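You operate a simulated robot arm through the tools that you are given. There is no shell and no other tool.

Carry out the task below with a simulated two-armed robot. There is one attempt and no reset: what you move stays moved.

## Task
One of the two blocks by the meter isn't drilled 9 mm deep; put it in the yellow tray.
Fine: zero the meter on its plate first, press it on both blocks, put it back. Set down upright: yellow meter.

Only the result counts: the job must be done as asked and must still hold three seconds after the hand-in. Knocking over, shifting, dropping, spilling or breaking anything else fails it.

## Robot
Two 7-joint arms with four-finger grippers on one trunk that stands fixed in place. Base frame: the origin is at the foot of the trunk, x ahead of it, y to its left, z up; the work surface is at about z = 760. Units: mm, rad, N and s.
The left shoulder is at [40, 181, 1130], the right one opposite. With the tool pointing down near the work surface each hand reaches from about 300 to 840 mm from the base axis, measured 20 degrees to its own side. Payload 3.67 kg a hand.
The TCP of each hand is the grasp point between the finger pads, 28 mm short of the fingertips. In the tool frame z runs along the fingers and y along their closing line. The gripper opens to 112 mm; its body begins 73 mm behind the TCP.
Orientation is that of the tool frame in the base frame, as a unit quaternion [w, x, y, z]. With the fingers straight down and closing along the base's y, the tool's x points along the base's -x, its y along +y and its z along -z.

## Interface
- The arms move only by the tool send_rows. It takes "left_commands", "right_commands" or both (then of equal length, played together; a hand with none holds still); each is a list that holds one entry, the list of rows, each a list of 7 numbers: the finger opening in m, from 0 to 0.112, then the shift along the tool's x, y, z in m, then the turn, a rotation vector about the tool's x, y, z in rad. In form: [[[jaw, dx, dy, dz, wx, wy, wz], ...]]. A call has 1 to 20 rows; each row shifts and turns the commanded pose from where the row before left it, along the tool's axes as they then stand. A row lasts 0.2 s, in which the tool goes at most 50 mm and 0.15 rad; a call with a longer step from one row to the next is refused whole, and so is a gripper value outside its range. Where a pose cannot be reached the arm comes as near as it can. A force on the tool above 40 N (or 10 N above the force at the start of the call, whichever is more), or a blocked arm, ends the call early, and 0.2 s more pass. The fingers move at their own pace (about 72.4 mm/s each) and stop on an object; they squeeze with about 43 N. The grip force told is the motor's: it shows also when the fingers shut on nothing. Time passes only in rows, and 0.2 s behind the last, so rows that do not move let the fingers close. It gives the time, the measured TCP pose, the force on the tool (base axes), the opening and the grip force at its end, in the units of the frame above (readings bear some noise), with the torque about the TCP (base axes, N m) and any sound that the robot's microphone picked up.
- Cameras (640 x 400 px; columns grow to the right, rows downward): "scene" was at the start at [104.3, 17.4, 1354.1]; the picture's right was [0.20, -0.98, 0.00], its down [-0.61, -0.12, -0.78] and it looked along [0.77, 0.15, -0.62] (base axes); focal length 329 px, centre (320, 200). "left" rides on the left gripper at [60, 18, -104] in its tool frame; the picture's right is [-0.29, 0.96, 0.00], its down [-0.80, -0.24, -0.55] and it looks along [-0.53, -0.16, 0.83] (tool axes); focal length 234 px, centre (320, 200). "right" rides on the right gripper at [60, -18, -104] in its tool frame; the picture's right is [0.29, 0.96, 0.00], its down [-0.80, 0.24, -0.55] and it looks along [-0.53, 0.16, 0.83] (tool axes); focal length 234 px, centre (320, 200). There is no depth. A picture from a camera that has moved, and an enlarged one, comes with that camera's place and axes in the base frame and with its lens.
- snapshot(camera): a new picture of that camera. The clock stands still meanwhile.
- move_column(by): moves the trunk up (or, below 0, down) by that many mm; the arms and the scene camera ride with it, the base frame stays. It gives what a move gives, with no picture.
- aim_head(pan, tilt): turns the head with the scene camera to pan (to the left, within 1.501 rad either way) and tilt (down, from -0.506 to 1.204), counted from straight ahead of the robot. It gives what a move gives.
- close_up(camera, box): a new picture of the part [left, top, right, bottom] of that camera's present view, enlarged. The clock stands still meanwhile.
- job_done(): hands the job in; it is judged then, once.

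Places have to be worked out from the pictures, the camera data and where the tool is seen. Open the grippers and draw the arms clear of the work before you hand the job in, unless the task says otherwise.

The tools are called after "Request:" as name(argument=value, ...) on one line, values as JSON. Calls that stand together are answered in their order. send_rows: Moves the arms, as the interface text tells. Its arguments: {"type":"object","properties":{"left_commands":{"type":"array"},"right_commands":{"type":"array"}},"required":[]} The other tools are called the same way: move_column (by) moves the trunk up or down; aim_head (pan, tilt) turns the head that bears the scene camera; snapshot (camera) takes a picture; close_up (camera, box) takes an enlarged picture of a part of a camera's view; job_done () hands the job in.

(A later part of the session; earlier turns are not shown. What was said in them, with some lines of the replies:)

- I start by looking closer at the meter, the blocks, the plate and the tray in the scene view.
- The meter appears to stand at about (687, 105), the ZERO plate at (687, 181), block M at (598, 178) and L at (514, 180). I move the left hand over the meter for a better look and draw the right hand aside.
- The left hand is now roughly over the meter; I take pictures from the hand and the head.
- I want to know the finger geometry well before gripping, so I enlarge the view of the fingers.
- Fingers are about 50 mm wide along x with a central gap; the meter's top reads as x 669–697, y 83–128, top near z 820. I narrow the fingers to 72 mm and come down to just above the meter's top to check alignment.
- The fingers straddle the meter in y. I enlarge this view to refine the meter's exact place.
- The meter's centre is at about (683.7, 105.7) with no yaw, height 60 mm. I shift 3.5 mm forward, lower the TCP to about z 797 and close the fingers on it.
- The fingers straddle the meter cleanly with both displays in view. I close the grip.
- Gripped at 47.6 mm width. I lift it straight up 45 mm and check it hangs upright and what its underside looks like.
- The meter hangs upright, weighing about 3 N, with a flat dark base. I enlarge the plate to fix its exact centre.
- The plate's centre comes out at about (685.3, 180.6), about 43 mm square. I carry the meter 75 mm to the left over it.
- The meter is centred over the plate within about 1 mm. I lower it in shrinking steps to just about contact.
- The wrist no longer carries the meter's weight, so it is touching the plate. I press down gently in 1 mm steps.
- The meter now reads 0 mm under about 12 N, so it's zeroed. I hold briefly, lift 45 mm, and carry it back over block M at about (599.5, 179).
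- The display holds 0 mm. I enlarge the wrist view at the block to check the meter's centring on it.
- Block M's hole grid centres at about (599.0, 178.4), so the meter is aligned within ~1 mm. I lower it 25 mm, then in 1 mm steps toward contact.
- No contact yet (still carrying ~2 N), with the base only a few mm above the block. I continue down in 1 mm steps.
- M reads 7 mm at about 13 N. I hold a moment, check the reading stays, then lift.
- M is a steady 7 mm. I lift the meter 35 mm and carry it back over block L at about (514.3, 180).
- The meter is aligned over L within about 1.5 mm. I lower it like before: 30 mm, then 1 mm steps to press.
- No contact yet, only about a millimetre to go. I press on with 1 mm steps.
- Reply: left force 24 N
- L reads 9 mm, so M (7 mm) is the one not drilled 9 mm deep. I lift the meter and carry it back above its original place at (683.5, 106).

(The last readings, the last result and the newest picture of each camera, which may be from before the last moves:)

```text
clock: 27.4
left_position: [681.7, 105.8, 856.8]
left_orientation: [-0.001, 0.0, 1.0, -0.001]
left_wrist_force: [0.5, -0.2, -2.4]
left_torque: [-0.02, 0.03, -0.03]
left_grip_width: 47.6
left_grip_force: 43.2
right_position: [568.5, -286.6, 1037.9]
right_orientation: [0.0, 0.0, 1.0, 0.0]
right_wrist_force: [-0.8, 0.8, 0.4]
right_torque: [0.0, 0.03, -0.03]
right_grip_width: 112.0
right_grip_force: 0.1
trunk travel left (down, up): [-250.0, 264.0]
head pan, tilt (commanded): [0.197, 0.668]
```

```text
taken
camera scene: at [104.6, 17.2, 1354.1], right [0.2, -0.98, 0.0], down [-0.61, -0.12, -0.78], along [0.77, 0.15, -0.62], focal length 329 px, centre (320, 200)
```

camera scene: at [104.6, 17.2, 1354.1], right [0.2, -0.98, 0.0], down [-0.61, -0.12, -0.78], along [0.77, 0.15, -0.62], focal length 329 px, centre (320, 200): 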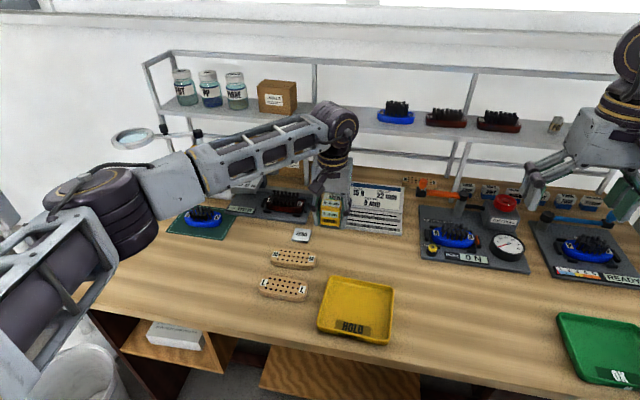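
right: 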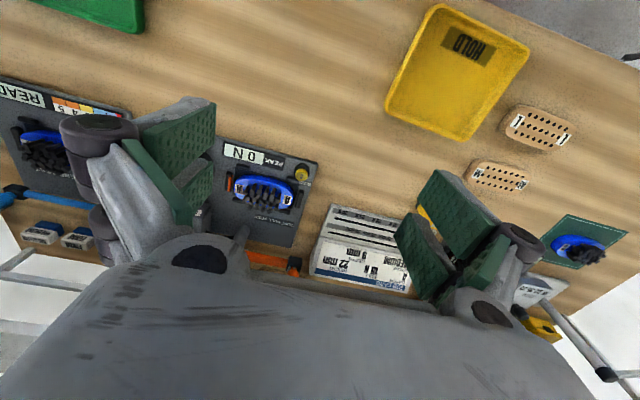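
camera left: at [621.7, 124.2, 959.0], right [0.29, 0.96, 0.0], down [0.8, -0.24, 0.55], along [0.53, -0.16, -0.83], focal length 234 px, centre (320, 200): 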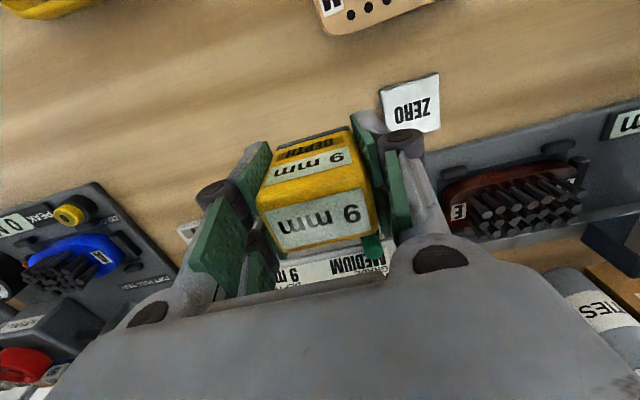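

The meter hangs upright above its old spot. I lower it 55 mm with a small x correction, then feel for the table.

Request:
send_rows(left_commands=[[[0.02, -0.0015, 0, 0.015, 0, 0, 0], [0.02, 0, 0, 0.015, 0, 0, 0], [0.02, 0, 0, 0.013, 0, 0, 0], [0.02, 0, 0, 0.008, 0, 0, 0], [0.02, 0, 0, 0.003, 0, 0, 0], [0.02, 0, 0, 0.001, 0, 0, 0], [0.02, 0, 0, 0.001, 0, 0, 0], [0.02, 0, 0, 0.001, 0, 0, 0], [0.02, 0, 0, 0, 0, 0, 0]]])

Request:
close_up(camera="scene", box=[290, 180, 370, 250])

```text
clock: 29.4
left_position: [684.6, 106.9, 798.3]
left_orientation: [0.001, 0.0, 1.0, 0.0]
left_wrist_force: [0.1, 0.3, -0.7]
left_torque: [0.0, 0.0, 0.02]
left_grip_width: 47.4
left_grip_force: 43.0
right_position: [567.9, -286.0, 1039.1]
right_orientation: [0.0, -0.001, 1.0, -0.001]
right_wrist_force: [-1.0, 0.0, 0.2]
right_torque: [-0.02, -0.03, -0.02]
right_grip_width: 112.2
right_grip_force: 0.1
trunk travel left (down, up): [-250.0, 264.0]
head pan, tilt (commanded): [0.197, 0.668]
```

```text
5.71 times, centred on (330, 215) of scene
camera zoom: at [104.5, 17.3, 1354.1], right [0.2, -0.98, 0.0], down [-0.61, -0.12, -0.78], along [0.77, 0.15, -0.62], focal length 1878 px, centre (263, 114)
```

zoom: 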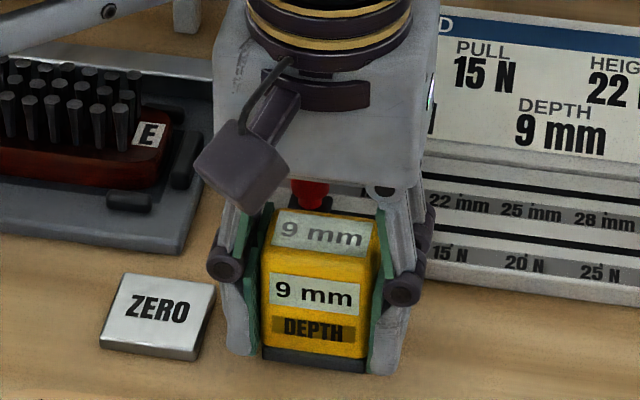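

Still a shade above the table. I continue down in 1 mm steps for light contact.

Request:
send_rows(left_commands=[[[0.02, 0, 0, 0.001, 0, 0, 0], [0.02, 0, 0, 0.001, 0, 0, 0], [0.02, 0, 0, 0, 0, 0, 0]]])

```text
clock: 30.2
left_position: [685.3, 106.3, 797.4]
left_orientation: [0.0, 0.0, 1.0, 0.0]
left_wrist_force: [0.0, 0.1, -0.9]
left_torque: [0.01, -0.01, 0.01]
left_grip_width: 47.6
left_grip_force: 43.2
right_position: [569.1, -286.3, 1038.0]
right_orientation: [0.0, 0.0, 1.0, 0.0]
right_wrist_force: [-0.2, -0.3, 0.0]
right_torque: [0.01, 0.0, -0.01]
right_grip_width: 111.9
right_grip_force: 0.1
trunk travel left (down, up): [-250.0, 264.0]
head pan, tilt (commanded): [0.197, 0.668]
```

The wrist still carries weight, so I step down two more millimetres.

Request:
send_rows(left_commands=[[[0.02, 0, 0, 0.001, 0, 0, 0], [0.02, 0, 0, 0.001, 0, 0, 0], [0.02, 0, 0, 0, 0, 0, 0]]])

Request:
close_up(camera="scene", box=[290, 180, 370, 250])

```text
clock: 31.0
left_position: [685.7, 107.4, 795.4]
left_orientation: [0.001, 0.0, 1.0, 0.0]
left_wrist_force: [1.6, -0.6, 3.0]
left_torque: [-0.02, 0.06, -0.01]
left_grip_width: 47.5
left_grip_force: 43.5
right_position: [568.4, -286.5, 1039.4]
right_orientation: [0.0, -0.001, 1.0, 0.001]
right_wrist_force: [0.1, 0.1, 0.1]
right_torque: [-0.04, -0.03, 0.02]
right_grip_width: 112.1
right_grip_force: 0.2
trunk travel left (down, up): [-250.0, 264.0]
head pan, tilt (commanded): [0.197, 0.668]
```

```text
5.71 times, centred on (330, 215) of scene
camera zoom: at [104.1, 17.2, 1354.2], right [0.2, -0.98, 0.0], down [-0.61, -0.12, -0.78], along [0.77, 0.15, -0.62], focal length 1878 px, centre (263, 114)
```

zoom: 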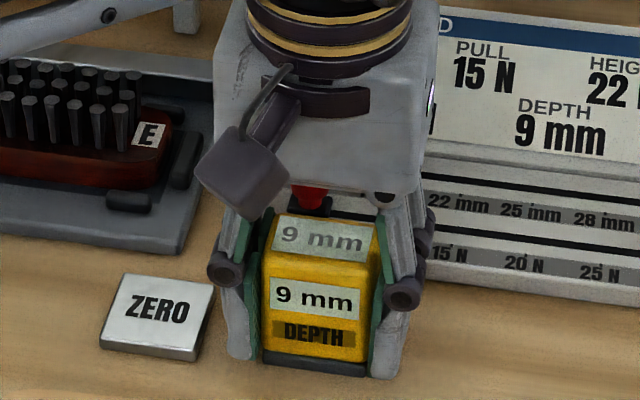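

Contact with the table is felt. I open the fingers to 72 mm, wait, and draw the hand straight up.

Request:
send_rows(left_commands=[[[0.05, 0, 0, 0, 0, 0, 0], [0.06, 0, 0, 0, 0, 0, 0], [0.072, 0, 0, 0, 0, 0, 0], [0.072, 0, 0, 0, 0, 0, 0], [0.072, 0, 0, -0.01, 0, 0, 0], [0.072, 0, 0, -0.02, 0, 0, 0], [0.072, 0, 0, -0.025, 0, 0, 0], [0.072, 0, 0, -0.025, 0, 0, 0], [0.072, 0, 0, -0.025, 0, 0, 0], [0.072, 0, 0, 0, 0, 0, 0]]])

Request:
snapshot(camera="left")

Request:
close_up(camera="scene", box=[280, 170, 380, 250])

```text
clock: 33.2
left_position: [684.5, 106.5, 899.3]
left_orientation: [0.0, 0.0, 1.0, 0.0]
left_wrist_force: [1.0, 0.0, 0.7]
left_torque: [-0.02, 0.03, 0.01]
left_grip_width: 72.2
left_grip_force: 0.1
right_position: [568.1, -286.6, 1039.2]
right_orientation: [0.0, 0.0, 1.0, 0.0]
right_wrist_force: [0.0, 0.0, -0.1]
right_torque: [-0.01, 0.01, -0.03]
right_grip_width: 112.0
right_grip_force: 0.1
trunk travel left (down, up): [-250.0, 264.0]
head pan, tilt (commanded): [0.197, 0.668]
```

```text
taken
camera left: at [624.2, 125.2, 1003.6], right [0.29, 0.96, 0.0], down [0.8, -0.24, 0.55], along [0.53, -0.16, -0.83], focal length 234 px, centre (320, 200)
```

left: 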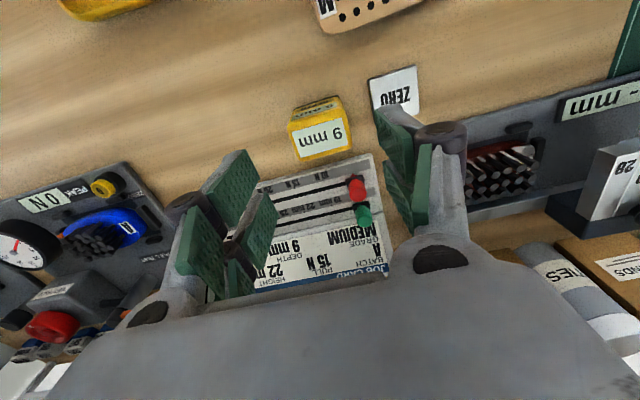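

```text
5.00 times, centred on (330, 210) of scene
camera zoom: at [104.7, 17.4, 1354.1], right [0.2, -0.98, 0.0], down [-0.61, -0.12, -0.78], along [0.77, 0.15, -0.62], focal length 1643 px, centre (270, 150)
```

zoom: 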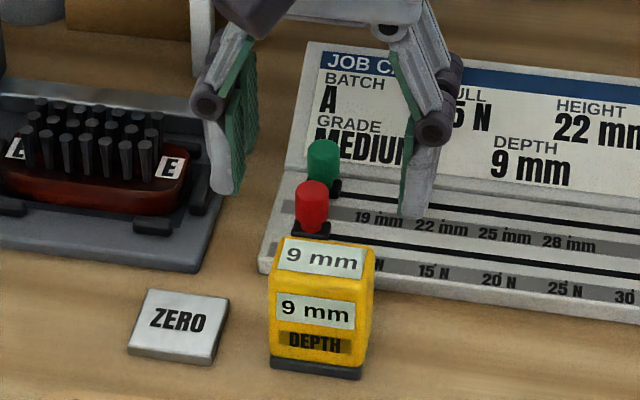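

The meter stands upright at its old place. Now I move the hand over block M and turn it about 88° so the fingers close across the block's width.

Request:
send_rows(left_commands=[[[0.072, 0.0214, 0.018, 0, 0, 0, 0], [0.072, 0.0214, 0.018, 0, 0, 0, 0], [0.072, 0.0214, 0.018, 0, 0, 0, 0], [0.072, 0.0214, 0.018, 0, 0, 0, 0], [0.072, 0, 0, 0, 0, 0, 0.1393], [0.072, 0, 0, 0, 0, 0, 0.1393], [0.072, 0, 0, 0, 0, 0, 0.1393], [0.072, 0, 0, 0, 0, 0, 0.1393], [0.072, 0, 0, 0, 0, 0, 0.1393], [0.072, 0, 0, 0, 0, 0, 0.1393], [0.072, 0, 0, 0, 0, 0, 0.1393], [0.072, 0, 0, 0, 0, 0, 0.1393], [0.072, 0, 0, 0, 0, 0, 0.1393], [0.072, 0, 0, 0, 0, 0, 0.1393], [0.072, 0, 0, 0, 0, 0, 0.1393], [0.072, 0, 0, 0, 0, 0, 0]]])

Request:
snapshot(camera="left")

Request:
snapshot(camera="scene")

```text
clock: 36.6
left_position: [598.8, 179.3, 900.2]
left_orientation: [0.001, 0.341, 0.94, 0.0]
left_wrist_force: [0.3, 0.1, 0.2]
left_torque: [0.03, 0.02, -0.03]
left_grip_width: 72.1
left_grip_force: 0.0
left hand out of reach, approached as far as the arm can: row 10, 11, 12, 13, 14, 15
right_position: [568.9, -286.0, 1039.9]
right_orientation: [0.001, 0.0, 1.0, 0.001]
right_wrist_force: [-0.6, -0.3, 0.1]
right_torque: [-0.02, 0.0, 0.02]
right_grip_width: 112.0
right_grip_force: 0.1
trunk travel left (down, up): [-250.0, 264.0]
head pan, tilt (commanded): [0.197, 0.668]
```

```text
taken
camera left: at [564.3, 232.2, 1003.8], right [0.84, 0.55, 0.0], down [0.46, -0.7, 0.55], along [0.3, -0.46, -0.83], focal length 234 px, centre (320, 200)
```

left: 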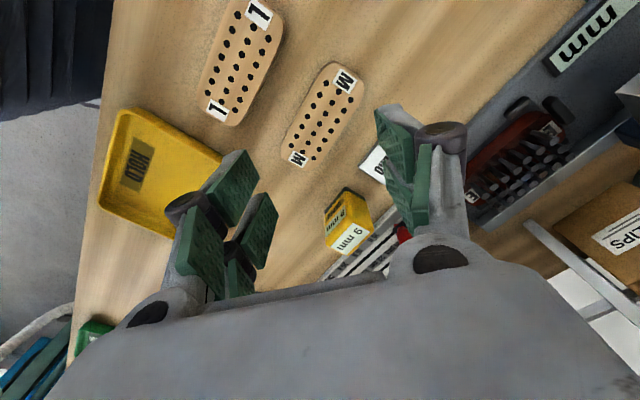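

```text
taken
camera scene: at [104.3, 17.3, 1354.1], right [0.2, -0.98, 0.0], down [-0.61, -0.12, -0.78], along [0.77, 0.15, -0.62], focal length 329 px, centre (320, 200)
```

scene: 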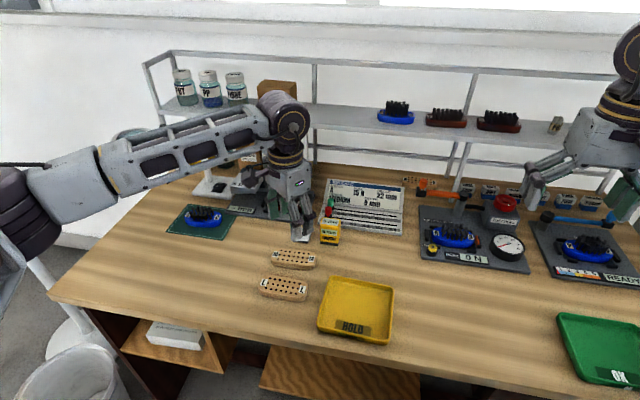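

The wrist ran out of travel at about 40° in that direction, so I must turn the other way. I turn back by 0.9 rad and check where the orientation ends up.

Request:
send_rows(left_commands=[[[0.072, 0, 0, 0, 0, 0, -0.15], [0.072, 0, 0, 0, 0, 0, -0.15], [0.072, 0, 0, 0, 0, 0, -0.15], [0.072, 0, 0, 0, 0, 0, -0.15], [0.072, 0, 0, 0, 0, 0, -0.15], [0.072, 0, 0, 0, 0, 0, -0.15], [0.072, 0, 0, 0, 0, 0, 0]]])

```text
clock: 38.2
left_position: [600.0, 178.6, 899.8]
left_orientation: [0.0, -0.103, 0.995, 0.0]
left_wrist_force: [0.0, -0.9, 0.5]
left_torque: [0.03, 0.01, -0.01]
left_grip_width: 71.9
left_grip_force: 0.0
right_position: [568.4, -286.3, 1037.7]
right_orientation: [0.0, 0.0, 1.0, -0.001]
right_wrist_force: [0.3, -0.8, 0.7]
right_torque: [-0.02, -0.03, 0.0]
right_grip_width: 111.7
right_grip_force: 0.0
trunk travel left (down, up): [-250.0, 264.0]
head pan, tilt (commanded): [0.197, 0.668]
```

The orientation is now −12°, so the commanded pose follows the measured one. I turn a further −80.4° to bring the fingers across the block.

Request:
send_rows(left_commands=[[[0.066, 0, 0, 0, 0, 0, -0.1403], [0.066, 0, 0, 0, 0, 0, -0.1403], [0.066, 0, 0, 0, 0, 0, -0.1403], [0.066, 0, 0, 0, 0, 0, -0.1403], [0.066, 0, 0, 0, 0, 0, -0.1403], [0.066, 0, 0, 0, 0, 0, -0.1403], [0.066, 0, 0, 0, 0, 0, -0.1403], [0.066, 0, 0, 0, 0, 0, -0.1403], [0.066, 0, 0, 0, 0, 0, -0.1403], [0.066, 0, 0, 0, 0, 0, -0.1403], [0.066, 0, 0, 0, 0, 0, 0], [0.066, 0, 0, 0, 0, 0, 0]]])

Request:
snapshot(camera="left")

Request:
snapshot(camera="scene")

```text
clock: 40.8
left_position: [598.5, 177.3, 900.7]
left_orientation: [-0.001, 0.72, -0.694, 0.0]
left_wrist_force: [0.6, -0.1, 0.2]
left_torque: [-0.02, -0.04, 0.03]
left_grip_width: 65.8
left_grip_force: 0.1
right_position: [568.6, -284.9, 1038.8]
right_orientation: [0.001, 0.0, 1.0, 0.001]
right_wrist_force: [0.1, 0.5, 0.1]
right_torque: [0.0, 0.0, 0.02]
right_grip_width: 112.2
right_grip_force: 0.2
trunk travel left (down, up): [-250.0, 264.0]
head pan, tilt (commanded): [0.197, 0.668]
```

```text
taken
camera left: at [583.2, 118.7, 1003.9], right [-0.97, 0.25, 0.0], down [0.21, 0.81, 0.55], along [0.14, 0.54, -0.83], focal length 234 px, centre (320, 200)
```

left: 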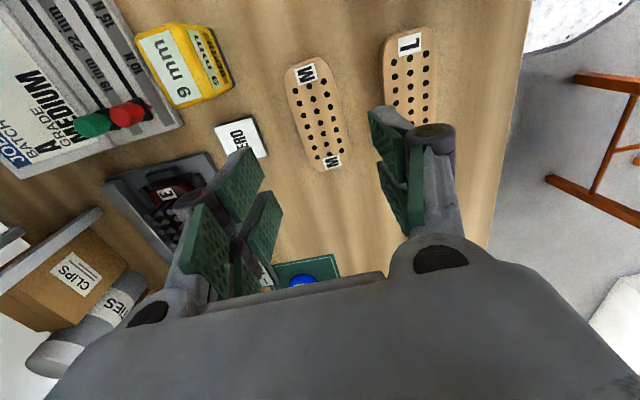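

```text
taken
camera scene: at [104.3, 17.3, 1354.1], right [0.2, -0.98, 0.0], down [-0.61, -0.12, -0.78], along [0.77, 0.15, -0.62], focal length 329 px, centre (320, 200)
```

scene: 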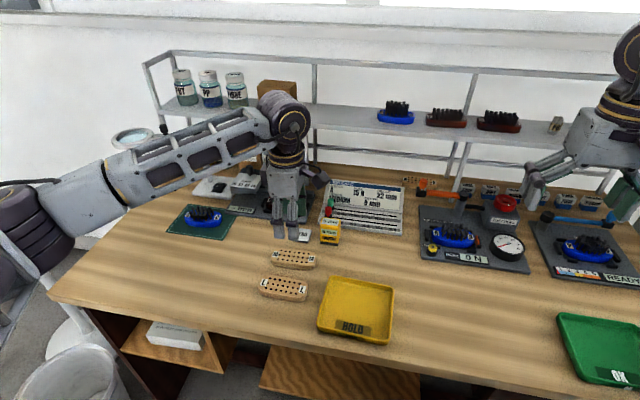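

The fingers now close along base x. I enlarge block M in the wrist view to align precisely.

Request:
close_up(camera="left", box=[210, 20, 450, 190])

```text
2.35 times, centred on (330, 105) of left
camera zoom: at [583.2, 118.7, 1003.9], right [-0.97, 0.25, 0.0], down [0.21, 0.81, 0.55], along [0.14, 0.54, -0.83], focal length 551 px, centre (296, 424)
```

zoom: 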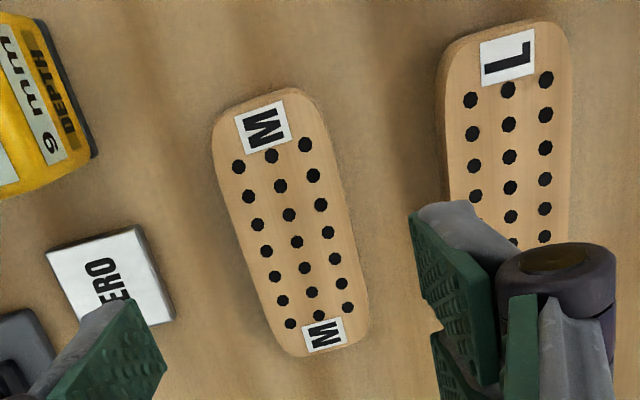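

Block M's centre is (598.8, 178.3) with yaw about 2.4°, matching the hand within a millimetre. I descend to tips just above the block's top and check the clearance.

Request:
send_rows(left_commands=[[[0.066, 0, 0, 0.02, 0, 0, 0], [0.066, 0, 0, 0.02, 0, 0, 0], [0.066, 0, 0, 0.02, 0, 0, 0], [0.066, 0, 0, 0.015, 0, 0, 0], [0.066, 0, 0, 0.01, 0, 0, 0], [0.066, 0, 0, 0, 0, 0, 0]]])

Request:
snapshot(camera="left")

Request:
close_up(camera="scene", box=[240, 200, 360, 310])

```text
clock: 42.2
left_position: [599.5, 178.0, 815.1]
left_orientation: [0.0, 0.721, -0.693, 0.0]
left_wrist_force: [-0.3, -0.7, 0.4]
left_torque: [0.01, 0.04, -0.03]
left_grip_width: 65.8
left_grip_force: 0.1
right_position: [568.2, -287.1, 1039.4]
right_orientation: [0.0, 0.001, 1.0, 0.0]
right_wrist_force: [0.2, -0.7, -0.1]
right_torque: [-0.01, 0.02, 0.05]
right_grip_width: 111.9
right_grip_force: 0.1
trunk travel left (down, up): [-250.0, 264.0]
head pan, tilt (commanded): [0.197, 0.668]
```

```text
taken
camera left: at [583.4, 118.4, 918.4], right [-0.97, 0.25, 0.0], down [0.21, 0.81, 0.55], along [0.14, 0.54, -0.83], focal length 234 px, centre (320, 200)
```

left: 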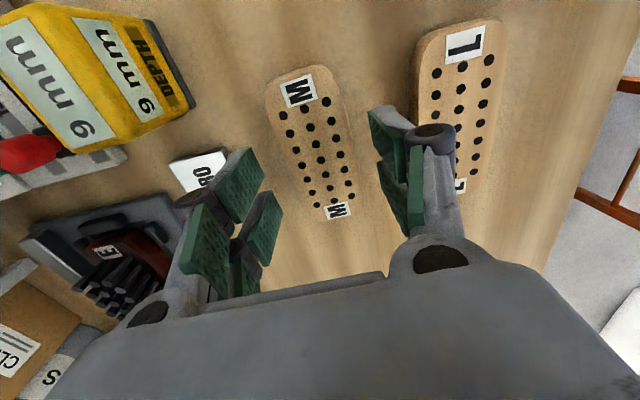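

```text
3.64 times, centred on (300, 255) of scene
camera zoom: at [104.3, 17.3, 1354.1], right [0.2, -0.98, 0.0], down [-0.61, -0.12, -0.78], along [0.77, 0.15, -0.62], focal length 1195 px, centre (393, 0)
```

zoom: 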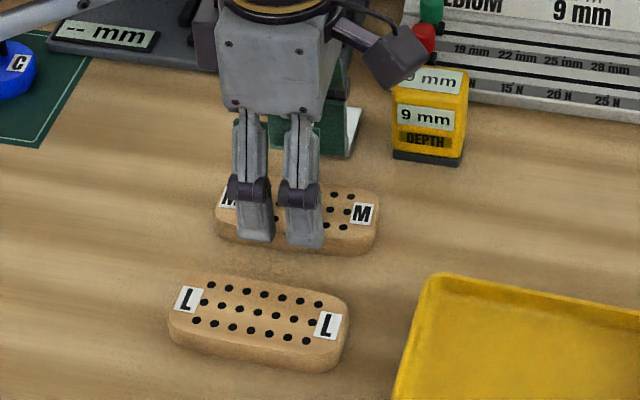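

The two front fingers sit in front of M and clear of L, with room on both sides. I go down 22 mm more so the tips are a few mm above the table.

Request:
send_rows(left_commands=[[[0.066, 0, 0, 0.006, 0, 0, 0], [0.066, 0, 0, 0.006, 0, 0, 0], [0.066, 0, 0, 0.005, 0, 0, 0], [0.066, 0, 0, 0.003, 0, 0, 0], [0.066, 0, 0, 0.002, 0, 0, 0], [0.066, 0, 0, 0, 0, 0, 0]]])

Request:
snapshot(camera="left")

Request:
close_up(camera="scene", box=[240, 200, 360, 310])

```text
clock: 43.6
left_position: [598.9, 180.0, 793.4]
left_orientation: [0.0, 0.72, -0.694, 0.0]
left_wrist_force: [0.7, 0.6, -0.3]
left_torque: [0.02, -0.03, -0.04]
left_grip_width: 65.8
left_grip_force: 0.0
right_position: [569.4, -285.8, 1039.9]
right_orientation: [0.0, 0.001, 1.0, 0.0]
right_wrist_force: [-0.7, -0.5, -0.7]
right_torque: [-0.05, -0.03, 0.01]
right_grip_width: 112.0
right_grip_force: 0.1
trunk travel left (down, up): [-250.0, 264.0]
head pan, tilt (commanded): [0.197, 0.668]
```

```text
taken
camera left: at [582.2, 119.9, 897.2], right [-0.97, 0.25, 0.0], down [0.21, 0.81, 0.55], along [0.14, 0.54, -0.83], focal length 234 px, centre (320, 200)
```

left: 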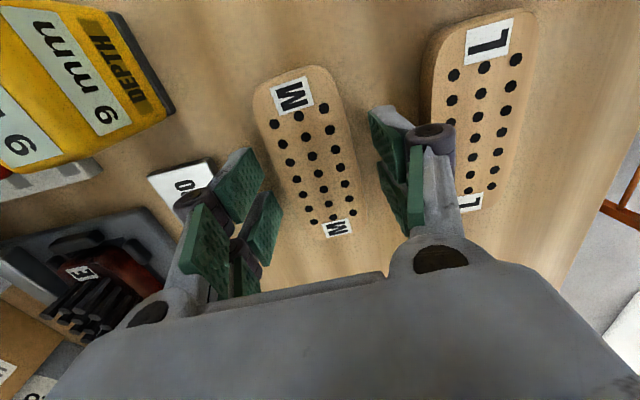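

```text
3.64 times, centred on (300, 255) of scene
camera zoom: at [104.3, 17.3, 1354.1], right [0.2, -0.98, 0.0], down [-0.61, -0.12, -0.78], along [0.77, 0.15, -0.62], focal length 1195 px, centre (393, 0)
```

zoom: 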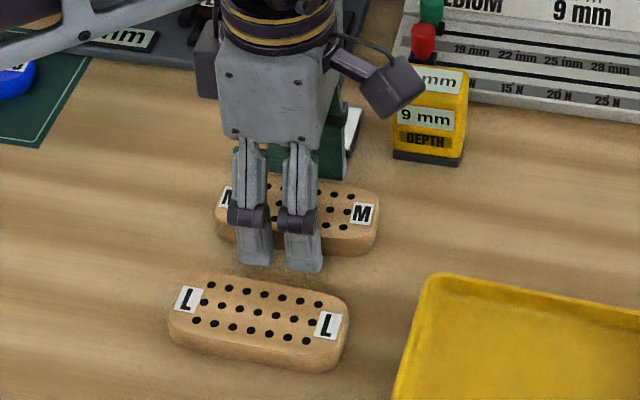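

The fingers straddle block M with tips clear of L and the table. I close the grip on the block.

Request:
send_rows(left_commands=[[[0.05, 0, 0, 0, 0, 0, 0], [0.04, 0, 0, 0, 0, 0, 0], [0.03, 0, 0, 0, 0, 0, 0], [0.02, 0, 0, 0, 0, 0, 0], [0.02, 0, 0, 0, 0, 0, 0], [0.02, 0, 0, 0, 0, 0, 0]]])

Request:
close_up(camera="left", box=[200, 40, 480, 260])

```text
clock: 45.0
left_position: [598.6, 179.5, 794.2]
left_orientation: [0.0, 0.72, -0.694, 0.0]
left_wrist_force: [0.5, 0.2, 0.0]
left_torque: [0.04, -0.02, 0.0]
left_grip_width: 44.9
left_grip_force: 42.8
right_position: [567.9, -286.5, 1037.6]
right_orientation: [-0.001, 0.0, 1.0, 0.0]
right_wrist_force: [0.0, 0.0, 0.2]
right_torque: [-0.01, 0.0, -0.01]
right_grip_width: 111.9
right_grip_force: 0.1
trunk travel left (down, up): [-250.0, 264.0]
head pan, tilt (commanded): [0.197, 0.668]
```

```text
1.82 times, centred on (340, 150) of left
camera zoom: at [582.2, 119.9, 897.4], right [-0.97, 0.25, 0.0], down [0.21, 0.81, 0.55], along [0.14, 0.54, -0.83], focal length 426 px, centre (284, 291)
```

zoom: 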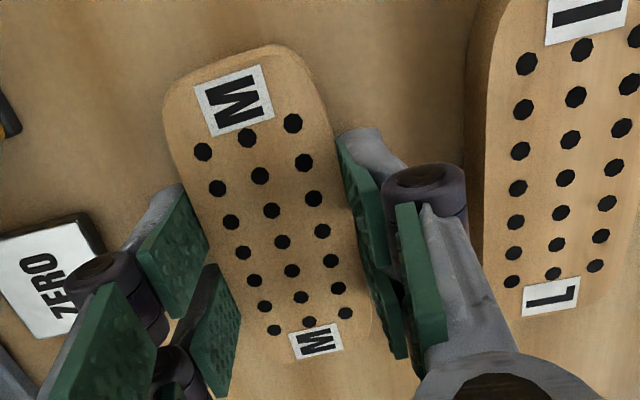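

Gripped at 44.9 mm. I lift the block straight up to clear everything and look at the tray in detail.

Request:
send_rows(left_commands=[[[0.02, 0, 0, -0.006, 0, 0, 0], [0.02, 0, 0, -0.012, 0, 0, 0], [0.02, 0, 0, -0.02, 0, 0, 0], [0.02, 0, 0, -0.025, 0, 0, 0], [0.02, 0, 0, -0.025, 0, 0, 0], [0.02, 0, 0, 0, 0, 0, 0]]])

Request:
close_up(camera="scene", box=[240, 160, 420, 290])

Request:
close_up(camera="scene", box=[300, 265, 410, 350])

Request:
snapshot(camera="left")

```text
clock: 46.4
left_position: [600.8, 180.0, 881.2]
left_orientation: [0.0, 0.721, -0.693, 0.001]
left_wrist_force: [-0.7, 0.1, -1.2]
left_torque: [0.01, 0.01, 0.01]
left_grip_width: 45.0
left_grip_force: 43.5
right_position: [569.2, -286.3, 1039.7]
right_orientation: [0.001, 0.0, 1.0, 0.0]
right_wrist_force: [0.7, -0.8, 0.1]
right_torque: [-0.02, 0.0, 0.01]
right_grip_width: 112.1
right_grip_force: 0.0
trunk travel left (down, up): [-250.0, 264.0]
head pan, tilt (commanded): [0.197, 0.668]
```

```text
3.08 times, centred on (330, 225) of scene
camera zoom: at [104.6, 17.5, 1354.1], right [0.2, -0.98, 0.0], down [-0.61, -0.12, -0.78], along [0.77, 0.15, -0.62], focal length 1011 px, centre (289, 123)
```

zoom: 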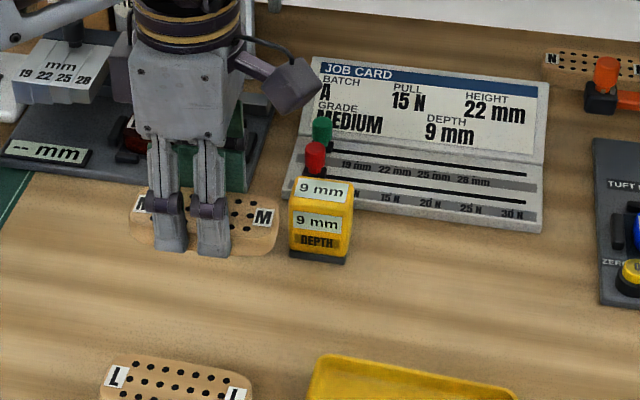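

```text
4.71 times, centred on (355, 308) of scene
camera zoom: at [104.6, 17.5, 1354.1], right [0.2, -0.98, 0.0], down [-0.61, -0.12, -0.78], along [0.77, 0.15, -0.62], focal length 1546 px, centre (155, -306)
```

zoom: 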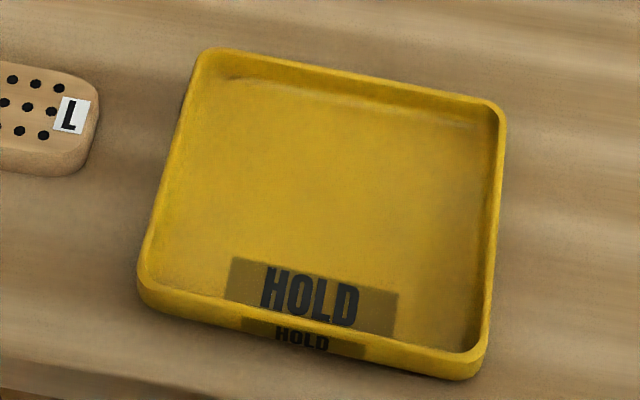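

```text
taken
camera left: at [584.5, 118.7, 985.1], right [-0.97, 0.25, 0.0], down [0.21, 0.81, 0.55], along [0.14, 0.54, -0.83], focal length 234 px, centre (320, 200)
```

left: 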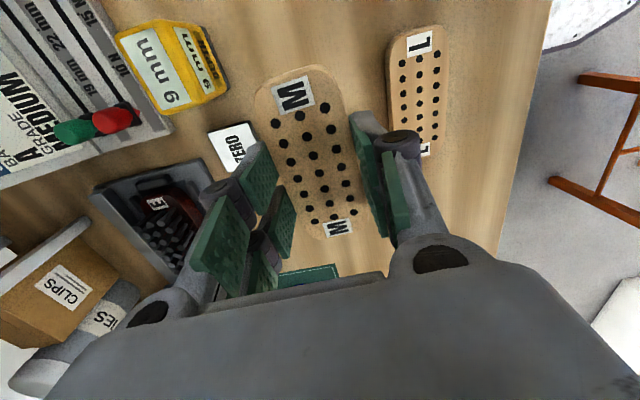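

Block M hangs level in the grip. The tray's rim spans roughly x 441–560, y −50–90 (centre ≈ (500, 20), yaw ≈ −2.5°), so I carry the block there at height and turn it 5° to match.

Request:
send_rows(left_commands=[[[0.02, 0.01, 0.0068, 0, 0, 0, 0], [0.02, 0.018, 0.0123, 0, 0, 0, 0], [0.02, 0.0225, 0.0154, 0, 0, 0, 0], [0.02, 0.0225, 0.0154, 0, 0, 0, 0], [0.02, 0.0225, 0.0154, 0, 0, 0, 0], [0.02, 0.0225, 0.0154, 0, 0, 0, 0], [0.02, 0.018, 0.0123, 0, 0, 0, 0], [0.02, 0.0125, 0.0085, 0, 0, 0, 0], [0.02, 0.0062, 0.0042, 0, 0, 0, 0], [0.02, 0, 0, 0, 0, 0, 0.0435], [0.02, 0, 0, 0, 0, 0, 0.0435], [0.02, 0, 0, 0, 0, 0, 0], [0.02, 0, 0, 0, 0, 0, 0]]])

Request:
snapshot(camera="left")

Request:
snapshot(camera="scene")

```text
clock: 49.2
left_position: [498.8, 21.6, 882.4]
left_orientation: [0.0, -0.69, 0.724, -0.001]
left_wrist_force: [-0.7, 0.5, -0.6]
left_torque: [0.02, 0.03, 0.02]
left_grip_width: 44.8
left_grip_force: 42.9
right_position: [568.4, -286.2, 1037.5]
right_orientation: [0.0, 0.0, 1.0, -0.001]
right_wrist_force: [0.7, 0.3, -0.4]
right_torque: [-0.01, -0.02, 0.01]
right_grip_width: 111.9
right_grip_force: 0.0
trunk travel left (down, up): [-250.0, 264.0]
head pan, tilt (commanded): [0.197, 0.668]
```

```text
taken
camera left: at [477.6, -36.6, 985.1], right [-0.94, 0.34, 0.0], down [0.28, 0.78, 0.55], along [0.19, 0.52, -0.83], focal length 234 px, centre (320, 200)
```

left: 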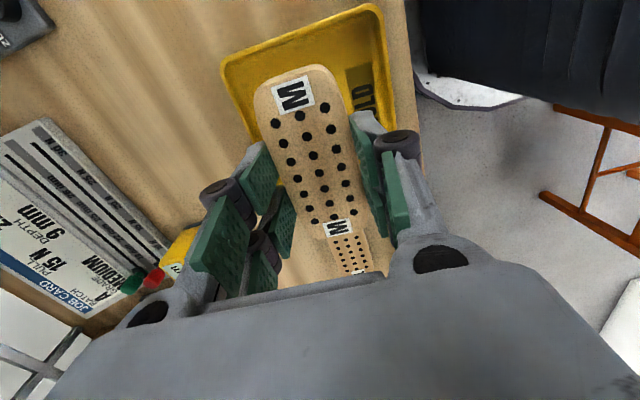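

```text
taken
camera scene: at [104.3, 17.3, 1354.1], right [0.2, -0.98, 0.0], down [-0.61, -0.12, -0.78], along [0.77, 0.15, -0.62], focal length 329 px, centre (320, 200)
```

scene: 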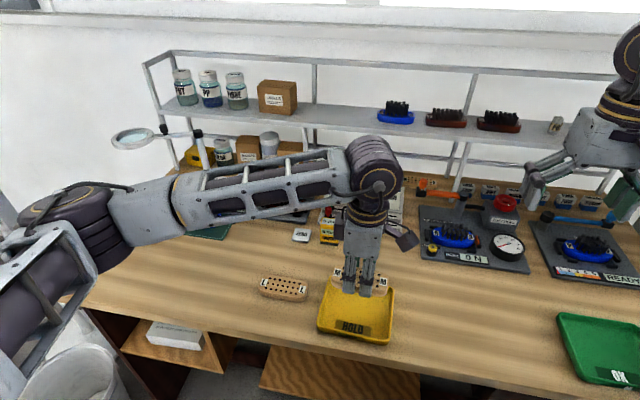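

The block is over the tray's middle with matching yaw. I lower it to about 10 mm above the rim and check clearance.

Request:
send_rows(left_commands=[[[0.02, 0, 0, 0.015, 0, 0, 0], [0.02, 0, 0, 0.02, 0, 0, 0], [0.02, 0, 0, 0.015, 0, 0, 0], [0.02, 0, 0, 0.01, 0, 0, 0], [0.02, 0, 0, 0, 0, 0, 0]]])

Request:
snapshot(camera="left")

Request:
close_up(camera="scene", box=[290, 230, 430, 350])

```text
clock: 50.4
left_position: [501.1, 21.2, 822.2]
left_orientation: [0.0, -0.688, 0.725, 0.0]
left_wrist_force: [-1.1, 0.1, -0.6]
left_torque: [0.01, 0.02, -0.01]
left_grip_width: 44.6
left_grip_force: 42.9
right_position: [568.2, -286.7, 1038.6]
right_orientation: [0.0, 0.0, 1.0, 0.001]
right_wrist_force: [-0.2, -0.3, 0.0]
right_torque: [0.03, 0.0, -0.02]
right_grip_width: 111.9
right_grip_force: 0.0
trunk travel left (down, up): [-250.0, 264.0]
head pan, tilt (commanded): [0.197, 0.668]
```

```text
taken
camera left: at [478.7, -36.7, 925.2], right [-0.94, 0.34, 0.0], down [0.28, 0.78, 0.55], along [0.19, 0.52, -0.83], focal length 234 px, centre (320, 200)
```

left: 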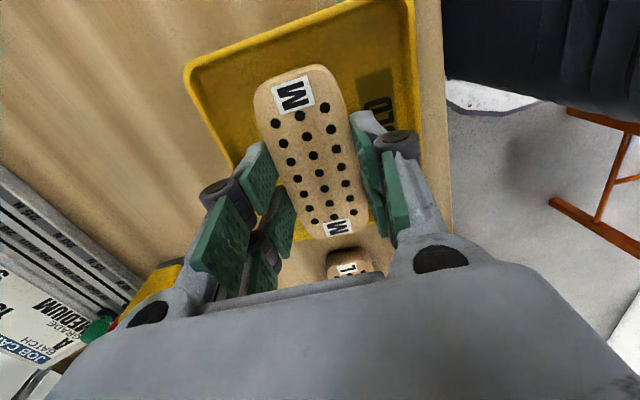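

```text
3.33 times, centred on (360, 290) of scene
camera zoom: at [104.2, 17.3, 1354.1], right [0.2, -0.98, 0.0], down [-0.61, -0.12, -0.78], along [0.77, 0.15, -0.62], focal length 1095 px, centre (187, -100)
```

zoom: 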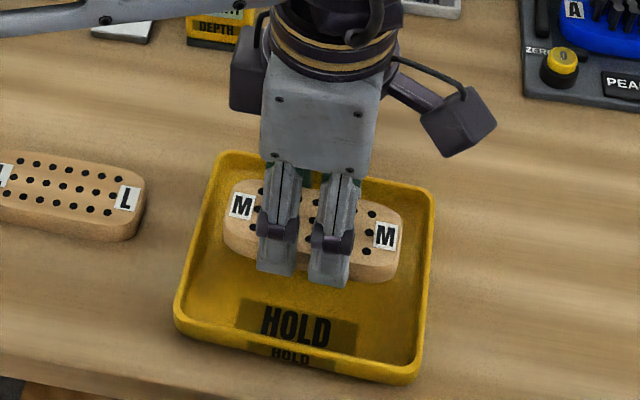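

The block sits inside the tray outline but about 3 mm too near the right wall. I shift 3 mm left while lowering 20 mm, then feel for the floor.

Request:
send_rows(left_commands=[[[0.02, -0.003, 0, 0.004, 0, 0, 0], [0.02, 0, 0, 0.008, 0, 0, 0], [0.02, 0, 0, 0.005, 0, 0, 0], [0.02, 0, 0, 0.003, 0, 0, 0], [0.02, 0, 0, 0.001, 0, 0, 0], [0.02, 0, 0, 0.001, 0, 0, 0], [0.02, 0, 0, 0.001, 0, 0, 0], [0.02, 0, 0, 0, 0, 0, 0]]])

Request:
close_up(camera="scene", box=[290, 230, 430, 350])

```text
clock: 52.2
left_position: [498.6, 22.7, 799.5]
left_orientation: [0.001, -0.689, 0.725, 0.001]
left_wrist_force: [0.1, -0.6, -0.5]
left_torque: [0.03, -0.06, 0.03]
left_grip_width: 44.8
left_grip_force: 43.0
right_position: [569.0, -285.7, 1038.7]
right_orientation: [0.0, 0.0, 1.0, 0.0]
right_wrist_force: [0.1, -0.5, -0.2]
right_torque: [0.01, -0.03, -0.01]
right_grip_width: 111.8
right_grip_force: 0.0
trunk travel left (down, up): [-250.0, 264.0]
head pan, tilt (commanded): [0.197, 0.668]
```

```text
3.33 times, centred on (360, 290) of scene
camera zoom: at [104.3, 17.3, 1354.1], right [0.2, -0.98, 0.0], down [-0.61, -0.12, -0.78], along [0.77, 0.15, -0.62], focal length 1095 px, centre (187, -100)
```

zoom: 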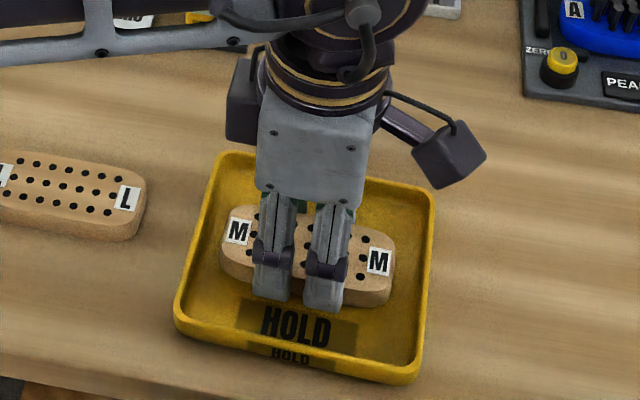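

It is well inside the tray and still just above the floor. I go on in 1 mm steps.

Request:
send_rows(left_commands=[[[0.02, 0, 0, 0.001, 0, 0, 0], [0.02, 0, 0, 0.001, 0, 0, 0], [0.02, 0, 0, 0.001, 0, 0, 0], [0.02, 0, 0, 0, 0, 0, 0]]])

```text
clock: 53.2
left_position: [499.2, 22.8, 798.2]
left_orientation: [0.001, -0.689, 0.725, -0.002]
left_wrist_force: [1.1, -1.6, 24.2]
left_torque: [0.11, 0.09, -0.03]
left_grip_width: 44.9
left_grip_force: 43.3
right_position: [568.2, -286.4, 1040.0]
right_orientation: [0.001, 0.0, 1.0, -0.001]
right_wrist_force: [1.1, 1.8, -0.3]
right_torque: [-0.01, -0.02, 0.02]
right_grip_width: 112.0
right_grip_force: 0.0
trunk travel left (down, up): [-250.0, 264.0]
head pan, tilt (commanded): [0.197, 0.668]
```

The block is on the tray floor (24 N). I ease off 2 mm, open the fingers to 58 mm, and draw straight up.

Request:
send_rows(left_commands=[[[0.02, 0, 0, -0.002, 0, 0, 0], [0.02, 0, 0, 0, 0, 0, 0], [0.05, 0, 0, 0, 0, 0, 0], [0.06, 0, 0, 0, 0, 0, 0], [0.06, 0, 0, 0, 0, 0, 0], [0.06, 0, 0, -0.005, 0, 0, 0], [0.06, 0, 0, -0.01, 0, 0, 0], [0.06, 0, 0, -0.02, 0, 0, 0], [0.06, 0, 0, -0.025, 0, 0, 0], [0.06, 0, 0, -0.03, 0, 0, 0], [0.06, 0, 0, -0.03, 0, 0, 0], [0.06, 0, 0, 0, 0, 0, 0]]])

Request:
snapshot(camera="left")

Request:
close_up(camera="scene", box=[290, 230, 430, 350])

```text
clock: 55.8
left_position: [500.5, 25.5, 916.6]
left_orientation: [0.0, -0.689, 0.725, 0.001]
left_wrist_force: [0.3, -0.4, -0.6]
left_torque: [-0.02, 0.01, -0.05]
left_grip_width: 59.9
left_grip_force: 0.0
right_position: [569.0, -285.1, 1039.2]
right_orientation: [0.0, 0.0, 1.0, 0.001]
right_wrist_force: [-0.2, 0.0, 0.4]
right_torque: [0.0, -0.02, 0.01]
right_grip_width: 111.6
right_grip_force: 0.1
trunk travel left (down, up): [-250.0, 264.0]
head pan, tilt (commanded): [0.197, 0.668]
```

```text
taken
camera left: at [479.2, -33.5, 1020.6], right [-0.94, 0.34, 0.0], down [0.28, 0.78, 0.55], along [0.19, 0.52, -0.83], focal length 234 px, centre (320, 200)
```

left: 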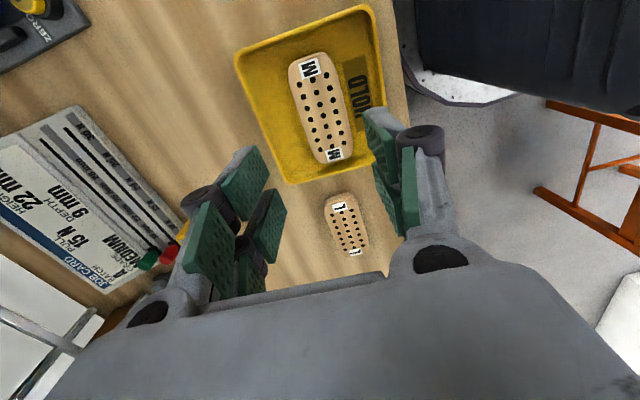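

```text
3.33 times, centred on (360, 290) of scene
camera zoom: at [104.5, 17.4, 1354.1], right [0.2, -0.98, 0.0], down [-0.61, -0.12, -0.78], along [0.77, 0.15, -0.62], focal length 1095 px, centre (187, -100)
```

zoom: 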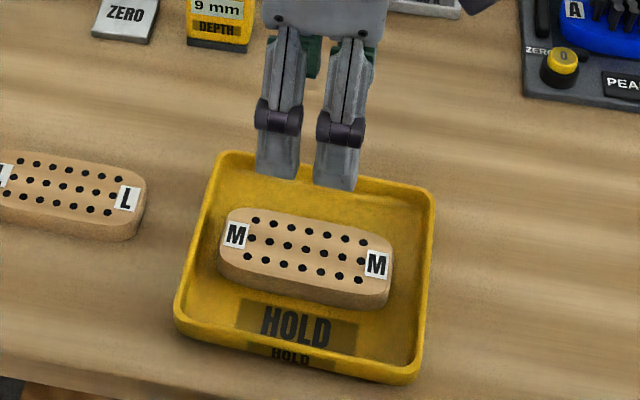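

Block M lies flat in the yellow tray, L and the meter stand undisturbed. I raise the left hand and draw it back to the left near its starting place.

Request:
send_rows(left_commands=[[[0.06, 0, 0, -0.02, 0, 0, 0], [0.06, 0, 0, -0.035, 0, 0, 0], [0.06, 0, 0, -0.035, 0, 0, 0], [0.06, 0, 0, -0.035, 0, 0, 0], [0.06, 0, 0, -0.035, 0, 0, 0], [0.08, 0, 0, -0.03, 0, 0, 0], [0.112, -0.02, -0.0016, 0, 0, 0, 0], [0.112, -0.035, -0.0027, 0, 0, 0, 0], [0.112, -0.035, -0.0027, 0, 0, 0, 0], [0.112, -0.035, -0.0027, 0, 0, 0, 0], [0.112, -0.035, -0.0027, 0, 0, 0, 0], [0.112, -0.035, -0.0027, 0, 0, 0, 0], [0.112, -0.035, -0.0027, 0, 0, 0, 0], [0.112, -0.035, -0.0027, 0, 0, 0, 0], [0.112, -0.02, -0.0016, 0, 0, 0, 0], [0.112, 0, 0, 0, 0, 0, 0]]])

Request:
snapshot(camera="scene")

Request:
close_up(camera="scene", box=[240, 190, 420, 350])

```text
clock: 59.2
left_position: [535.7, 303.0, 1106.9]
left_orientation: [0.0, -0.689, 0.725, 0.0]
left_wrist_force: [0.4, -1.0, -0.6]
left_torque: [0.04, 0.0, 0.0]
left_grip_width: 111.9
left_grip_force: 0.1
right_position: [568.3, -285.9, 1038.2]
right_orientation: [0.0, 0.0, 1.0, 0.0]
right_wrist_force: [0.2, 0.0, 0.5]
right_torque: [-0.01, -0.03, 0.04]
right_grip_width: 112.0
right_grip_force: 0.2
trunk travel left (down, up): [-250.0, 264.0]
head pan, tilt (commanded): [0.197, 0.668]
```

```text
taken
camera scene: at [104.3, 17.1, 1354.1], right [0.2, -0.98, 0.0], down [-0.61, -0.12, -0.78], along [0.77, 0.15, -0.62], focal length 329 px, centre (320, 200)
```

scene: 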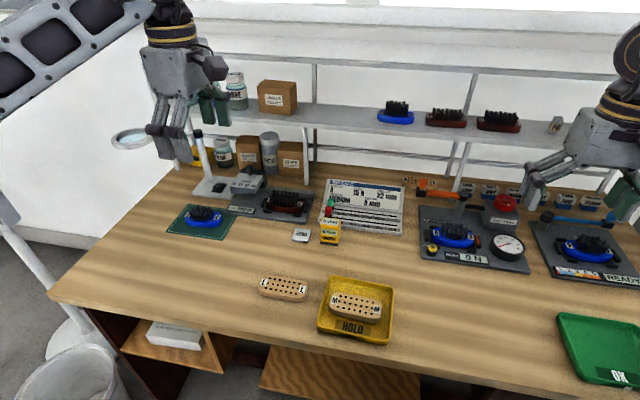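

```text
2.50 times, centred on (330, 270) of scene
camera zoom: at [104.3, 17.1, 1354.1], right [0.2, -0.98, 0.0], down [-0.61, -0.12, -0.78], along [0.77, 0.15, -0.62], focal length 822 px, centre (295, 25)
```

zoom: 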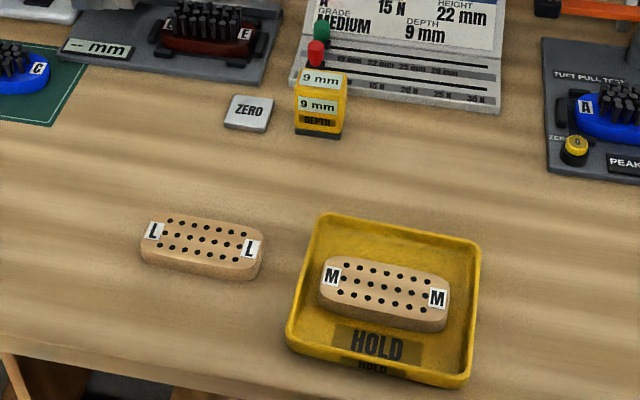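

Everything seems in place; I compare the original close-up view once more before handing in.

Request:
close_up(camera="scene", box=[240, 210, 400, 310])

```text
4.00 times, centred on (320, 260) of scene
camera zoom: at [104.3, 17.1, 1354.1], right [0.2, -0.98, 0.0], down [-0.61, -0.12, -0.78], along [0.77, 0.15, -0.62], focal length 1314 px, centre (320, -40)
```

zoom: 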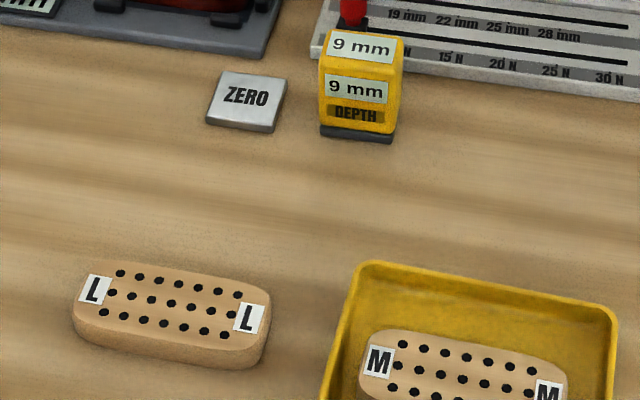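

The meter stands upright within about 2 mm of its old place. The plate, L and the tray have not moved, M lies in the yellow tray, and both hands are open and clear. I hand the job in.

Request:
job_done()

```text
The job is handed in.
```

Block M is the one not drilled 9 mm deep, and it now lies flat in the yellow HOLD tray.

| Step | Reading |
|---|---|
| Meter zeroed on its plate | 0 mm |
| Block M | 7 mm |
| Block L | 9 mm |

I put the yellow meter back upright, within about 2 mm of where it stood. In the last pictures the plate, block L and the tray are where they were at the start. Both grippers are open and clear of the work, and the job is handed in; no verdict has come back yet.
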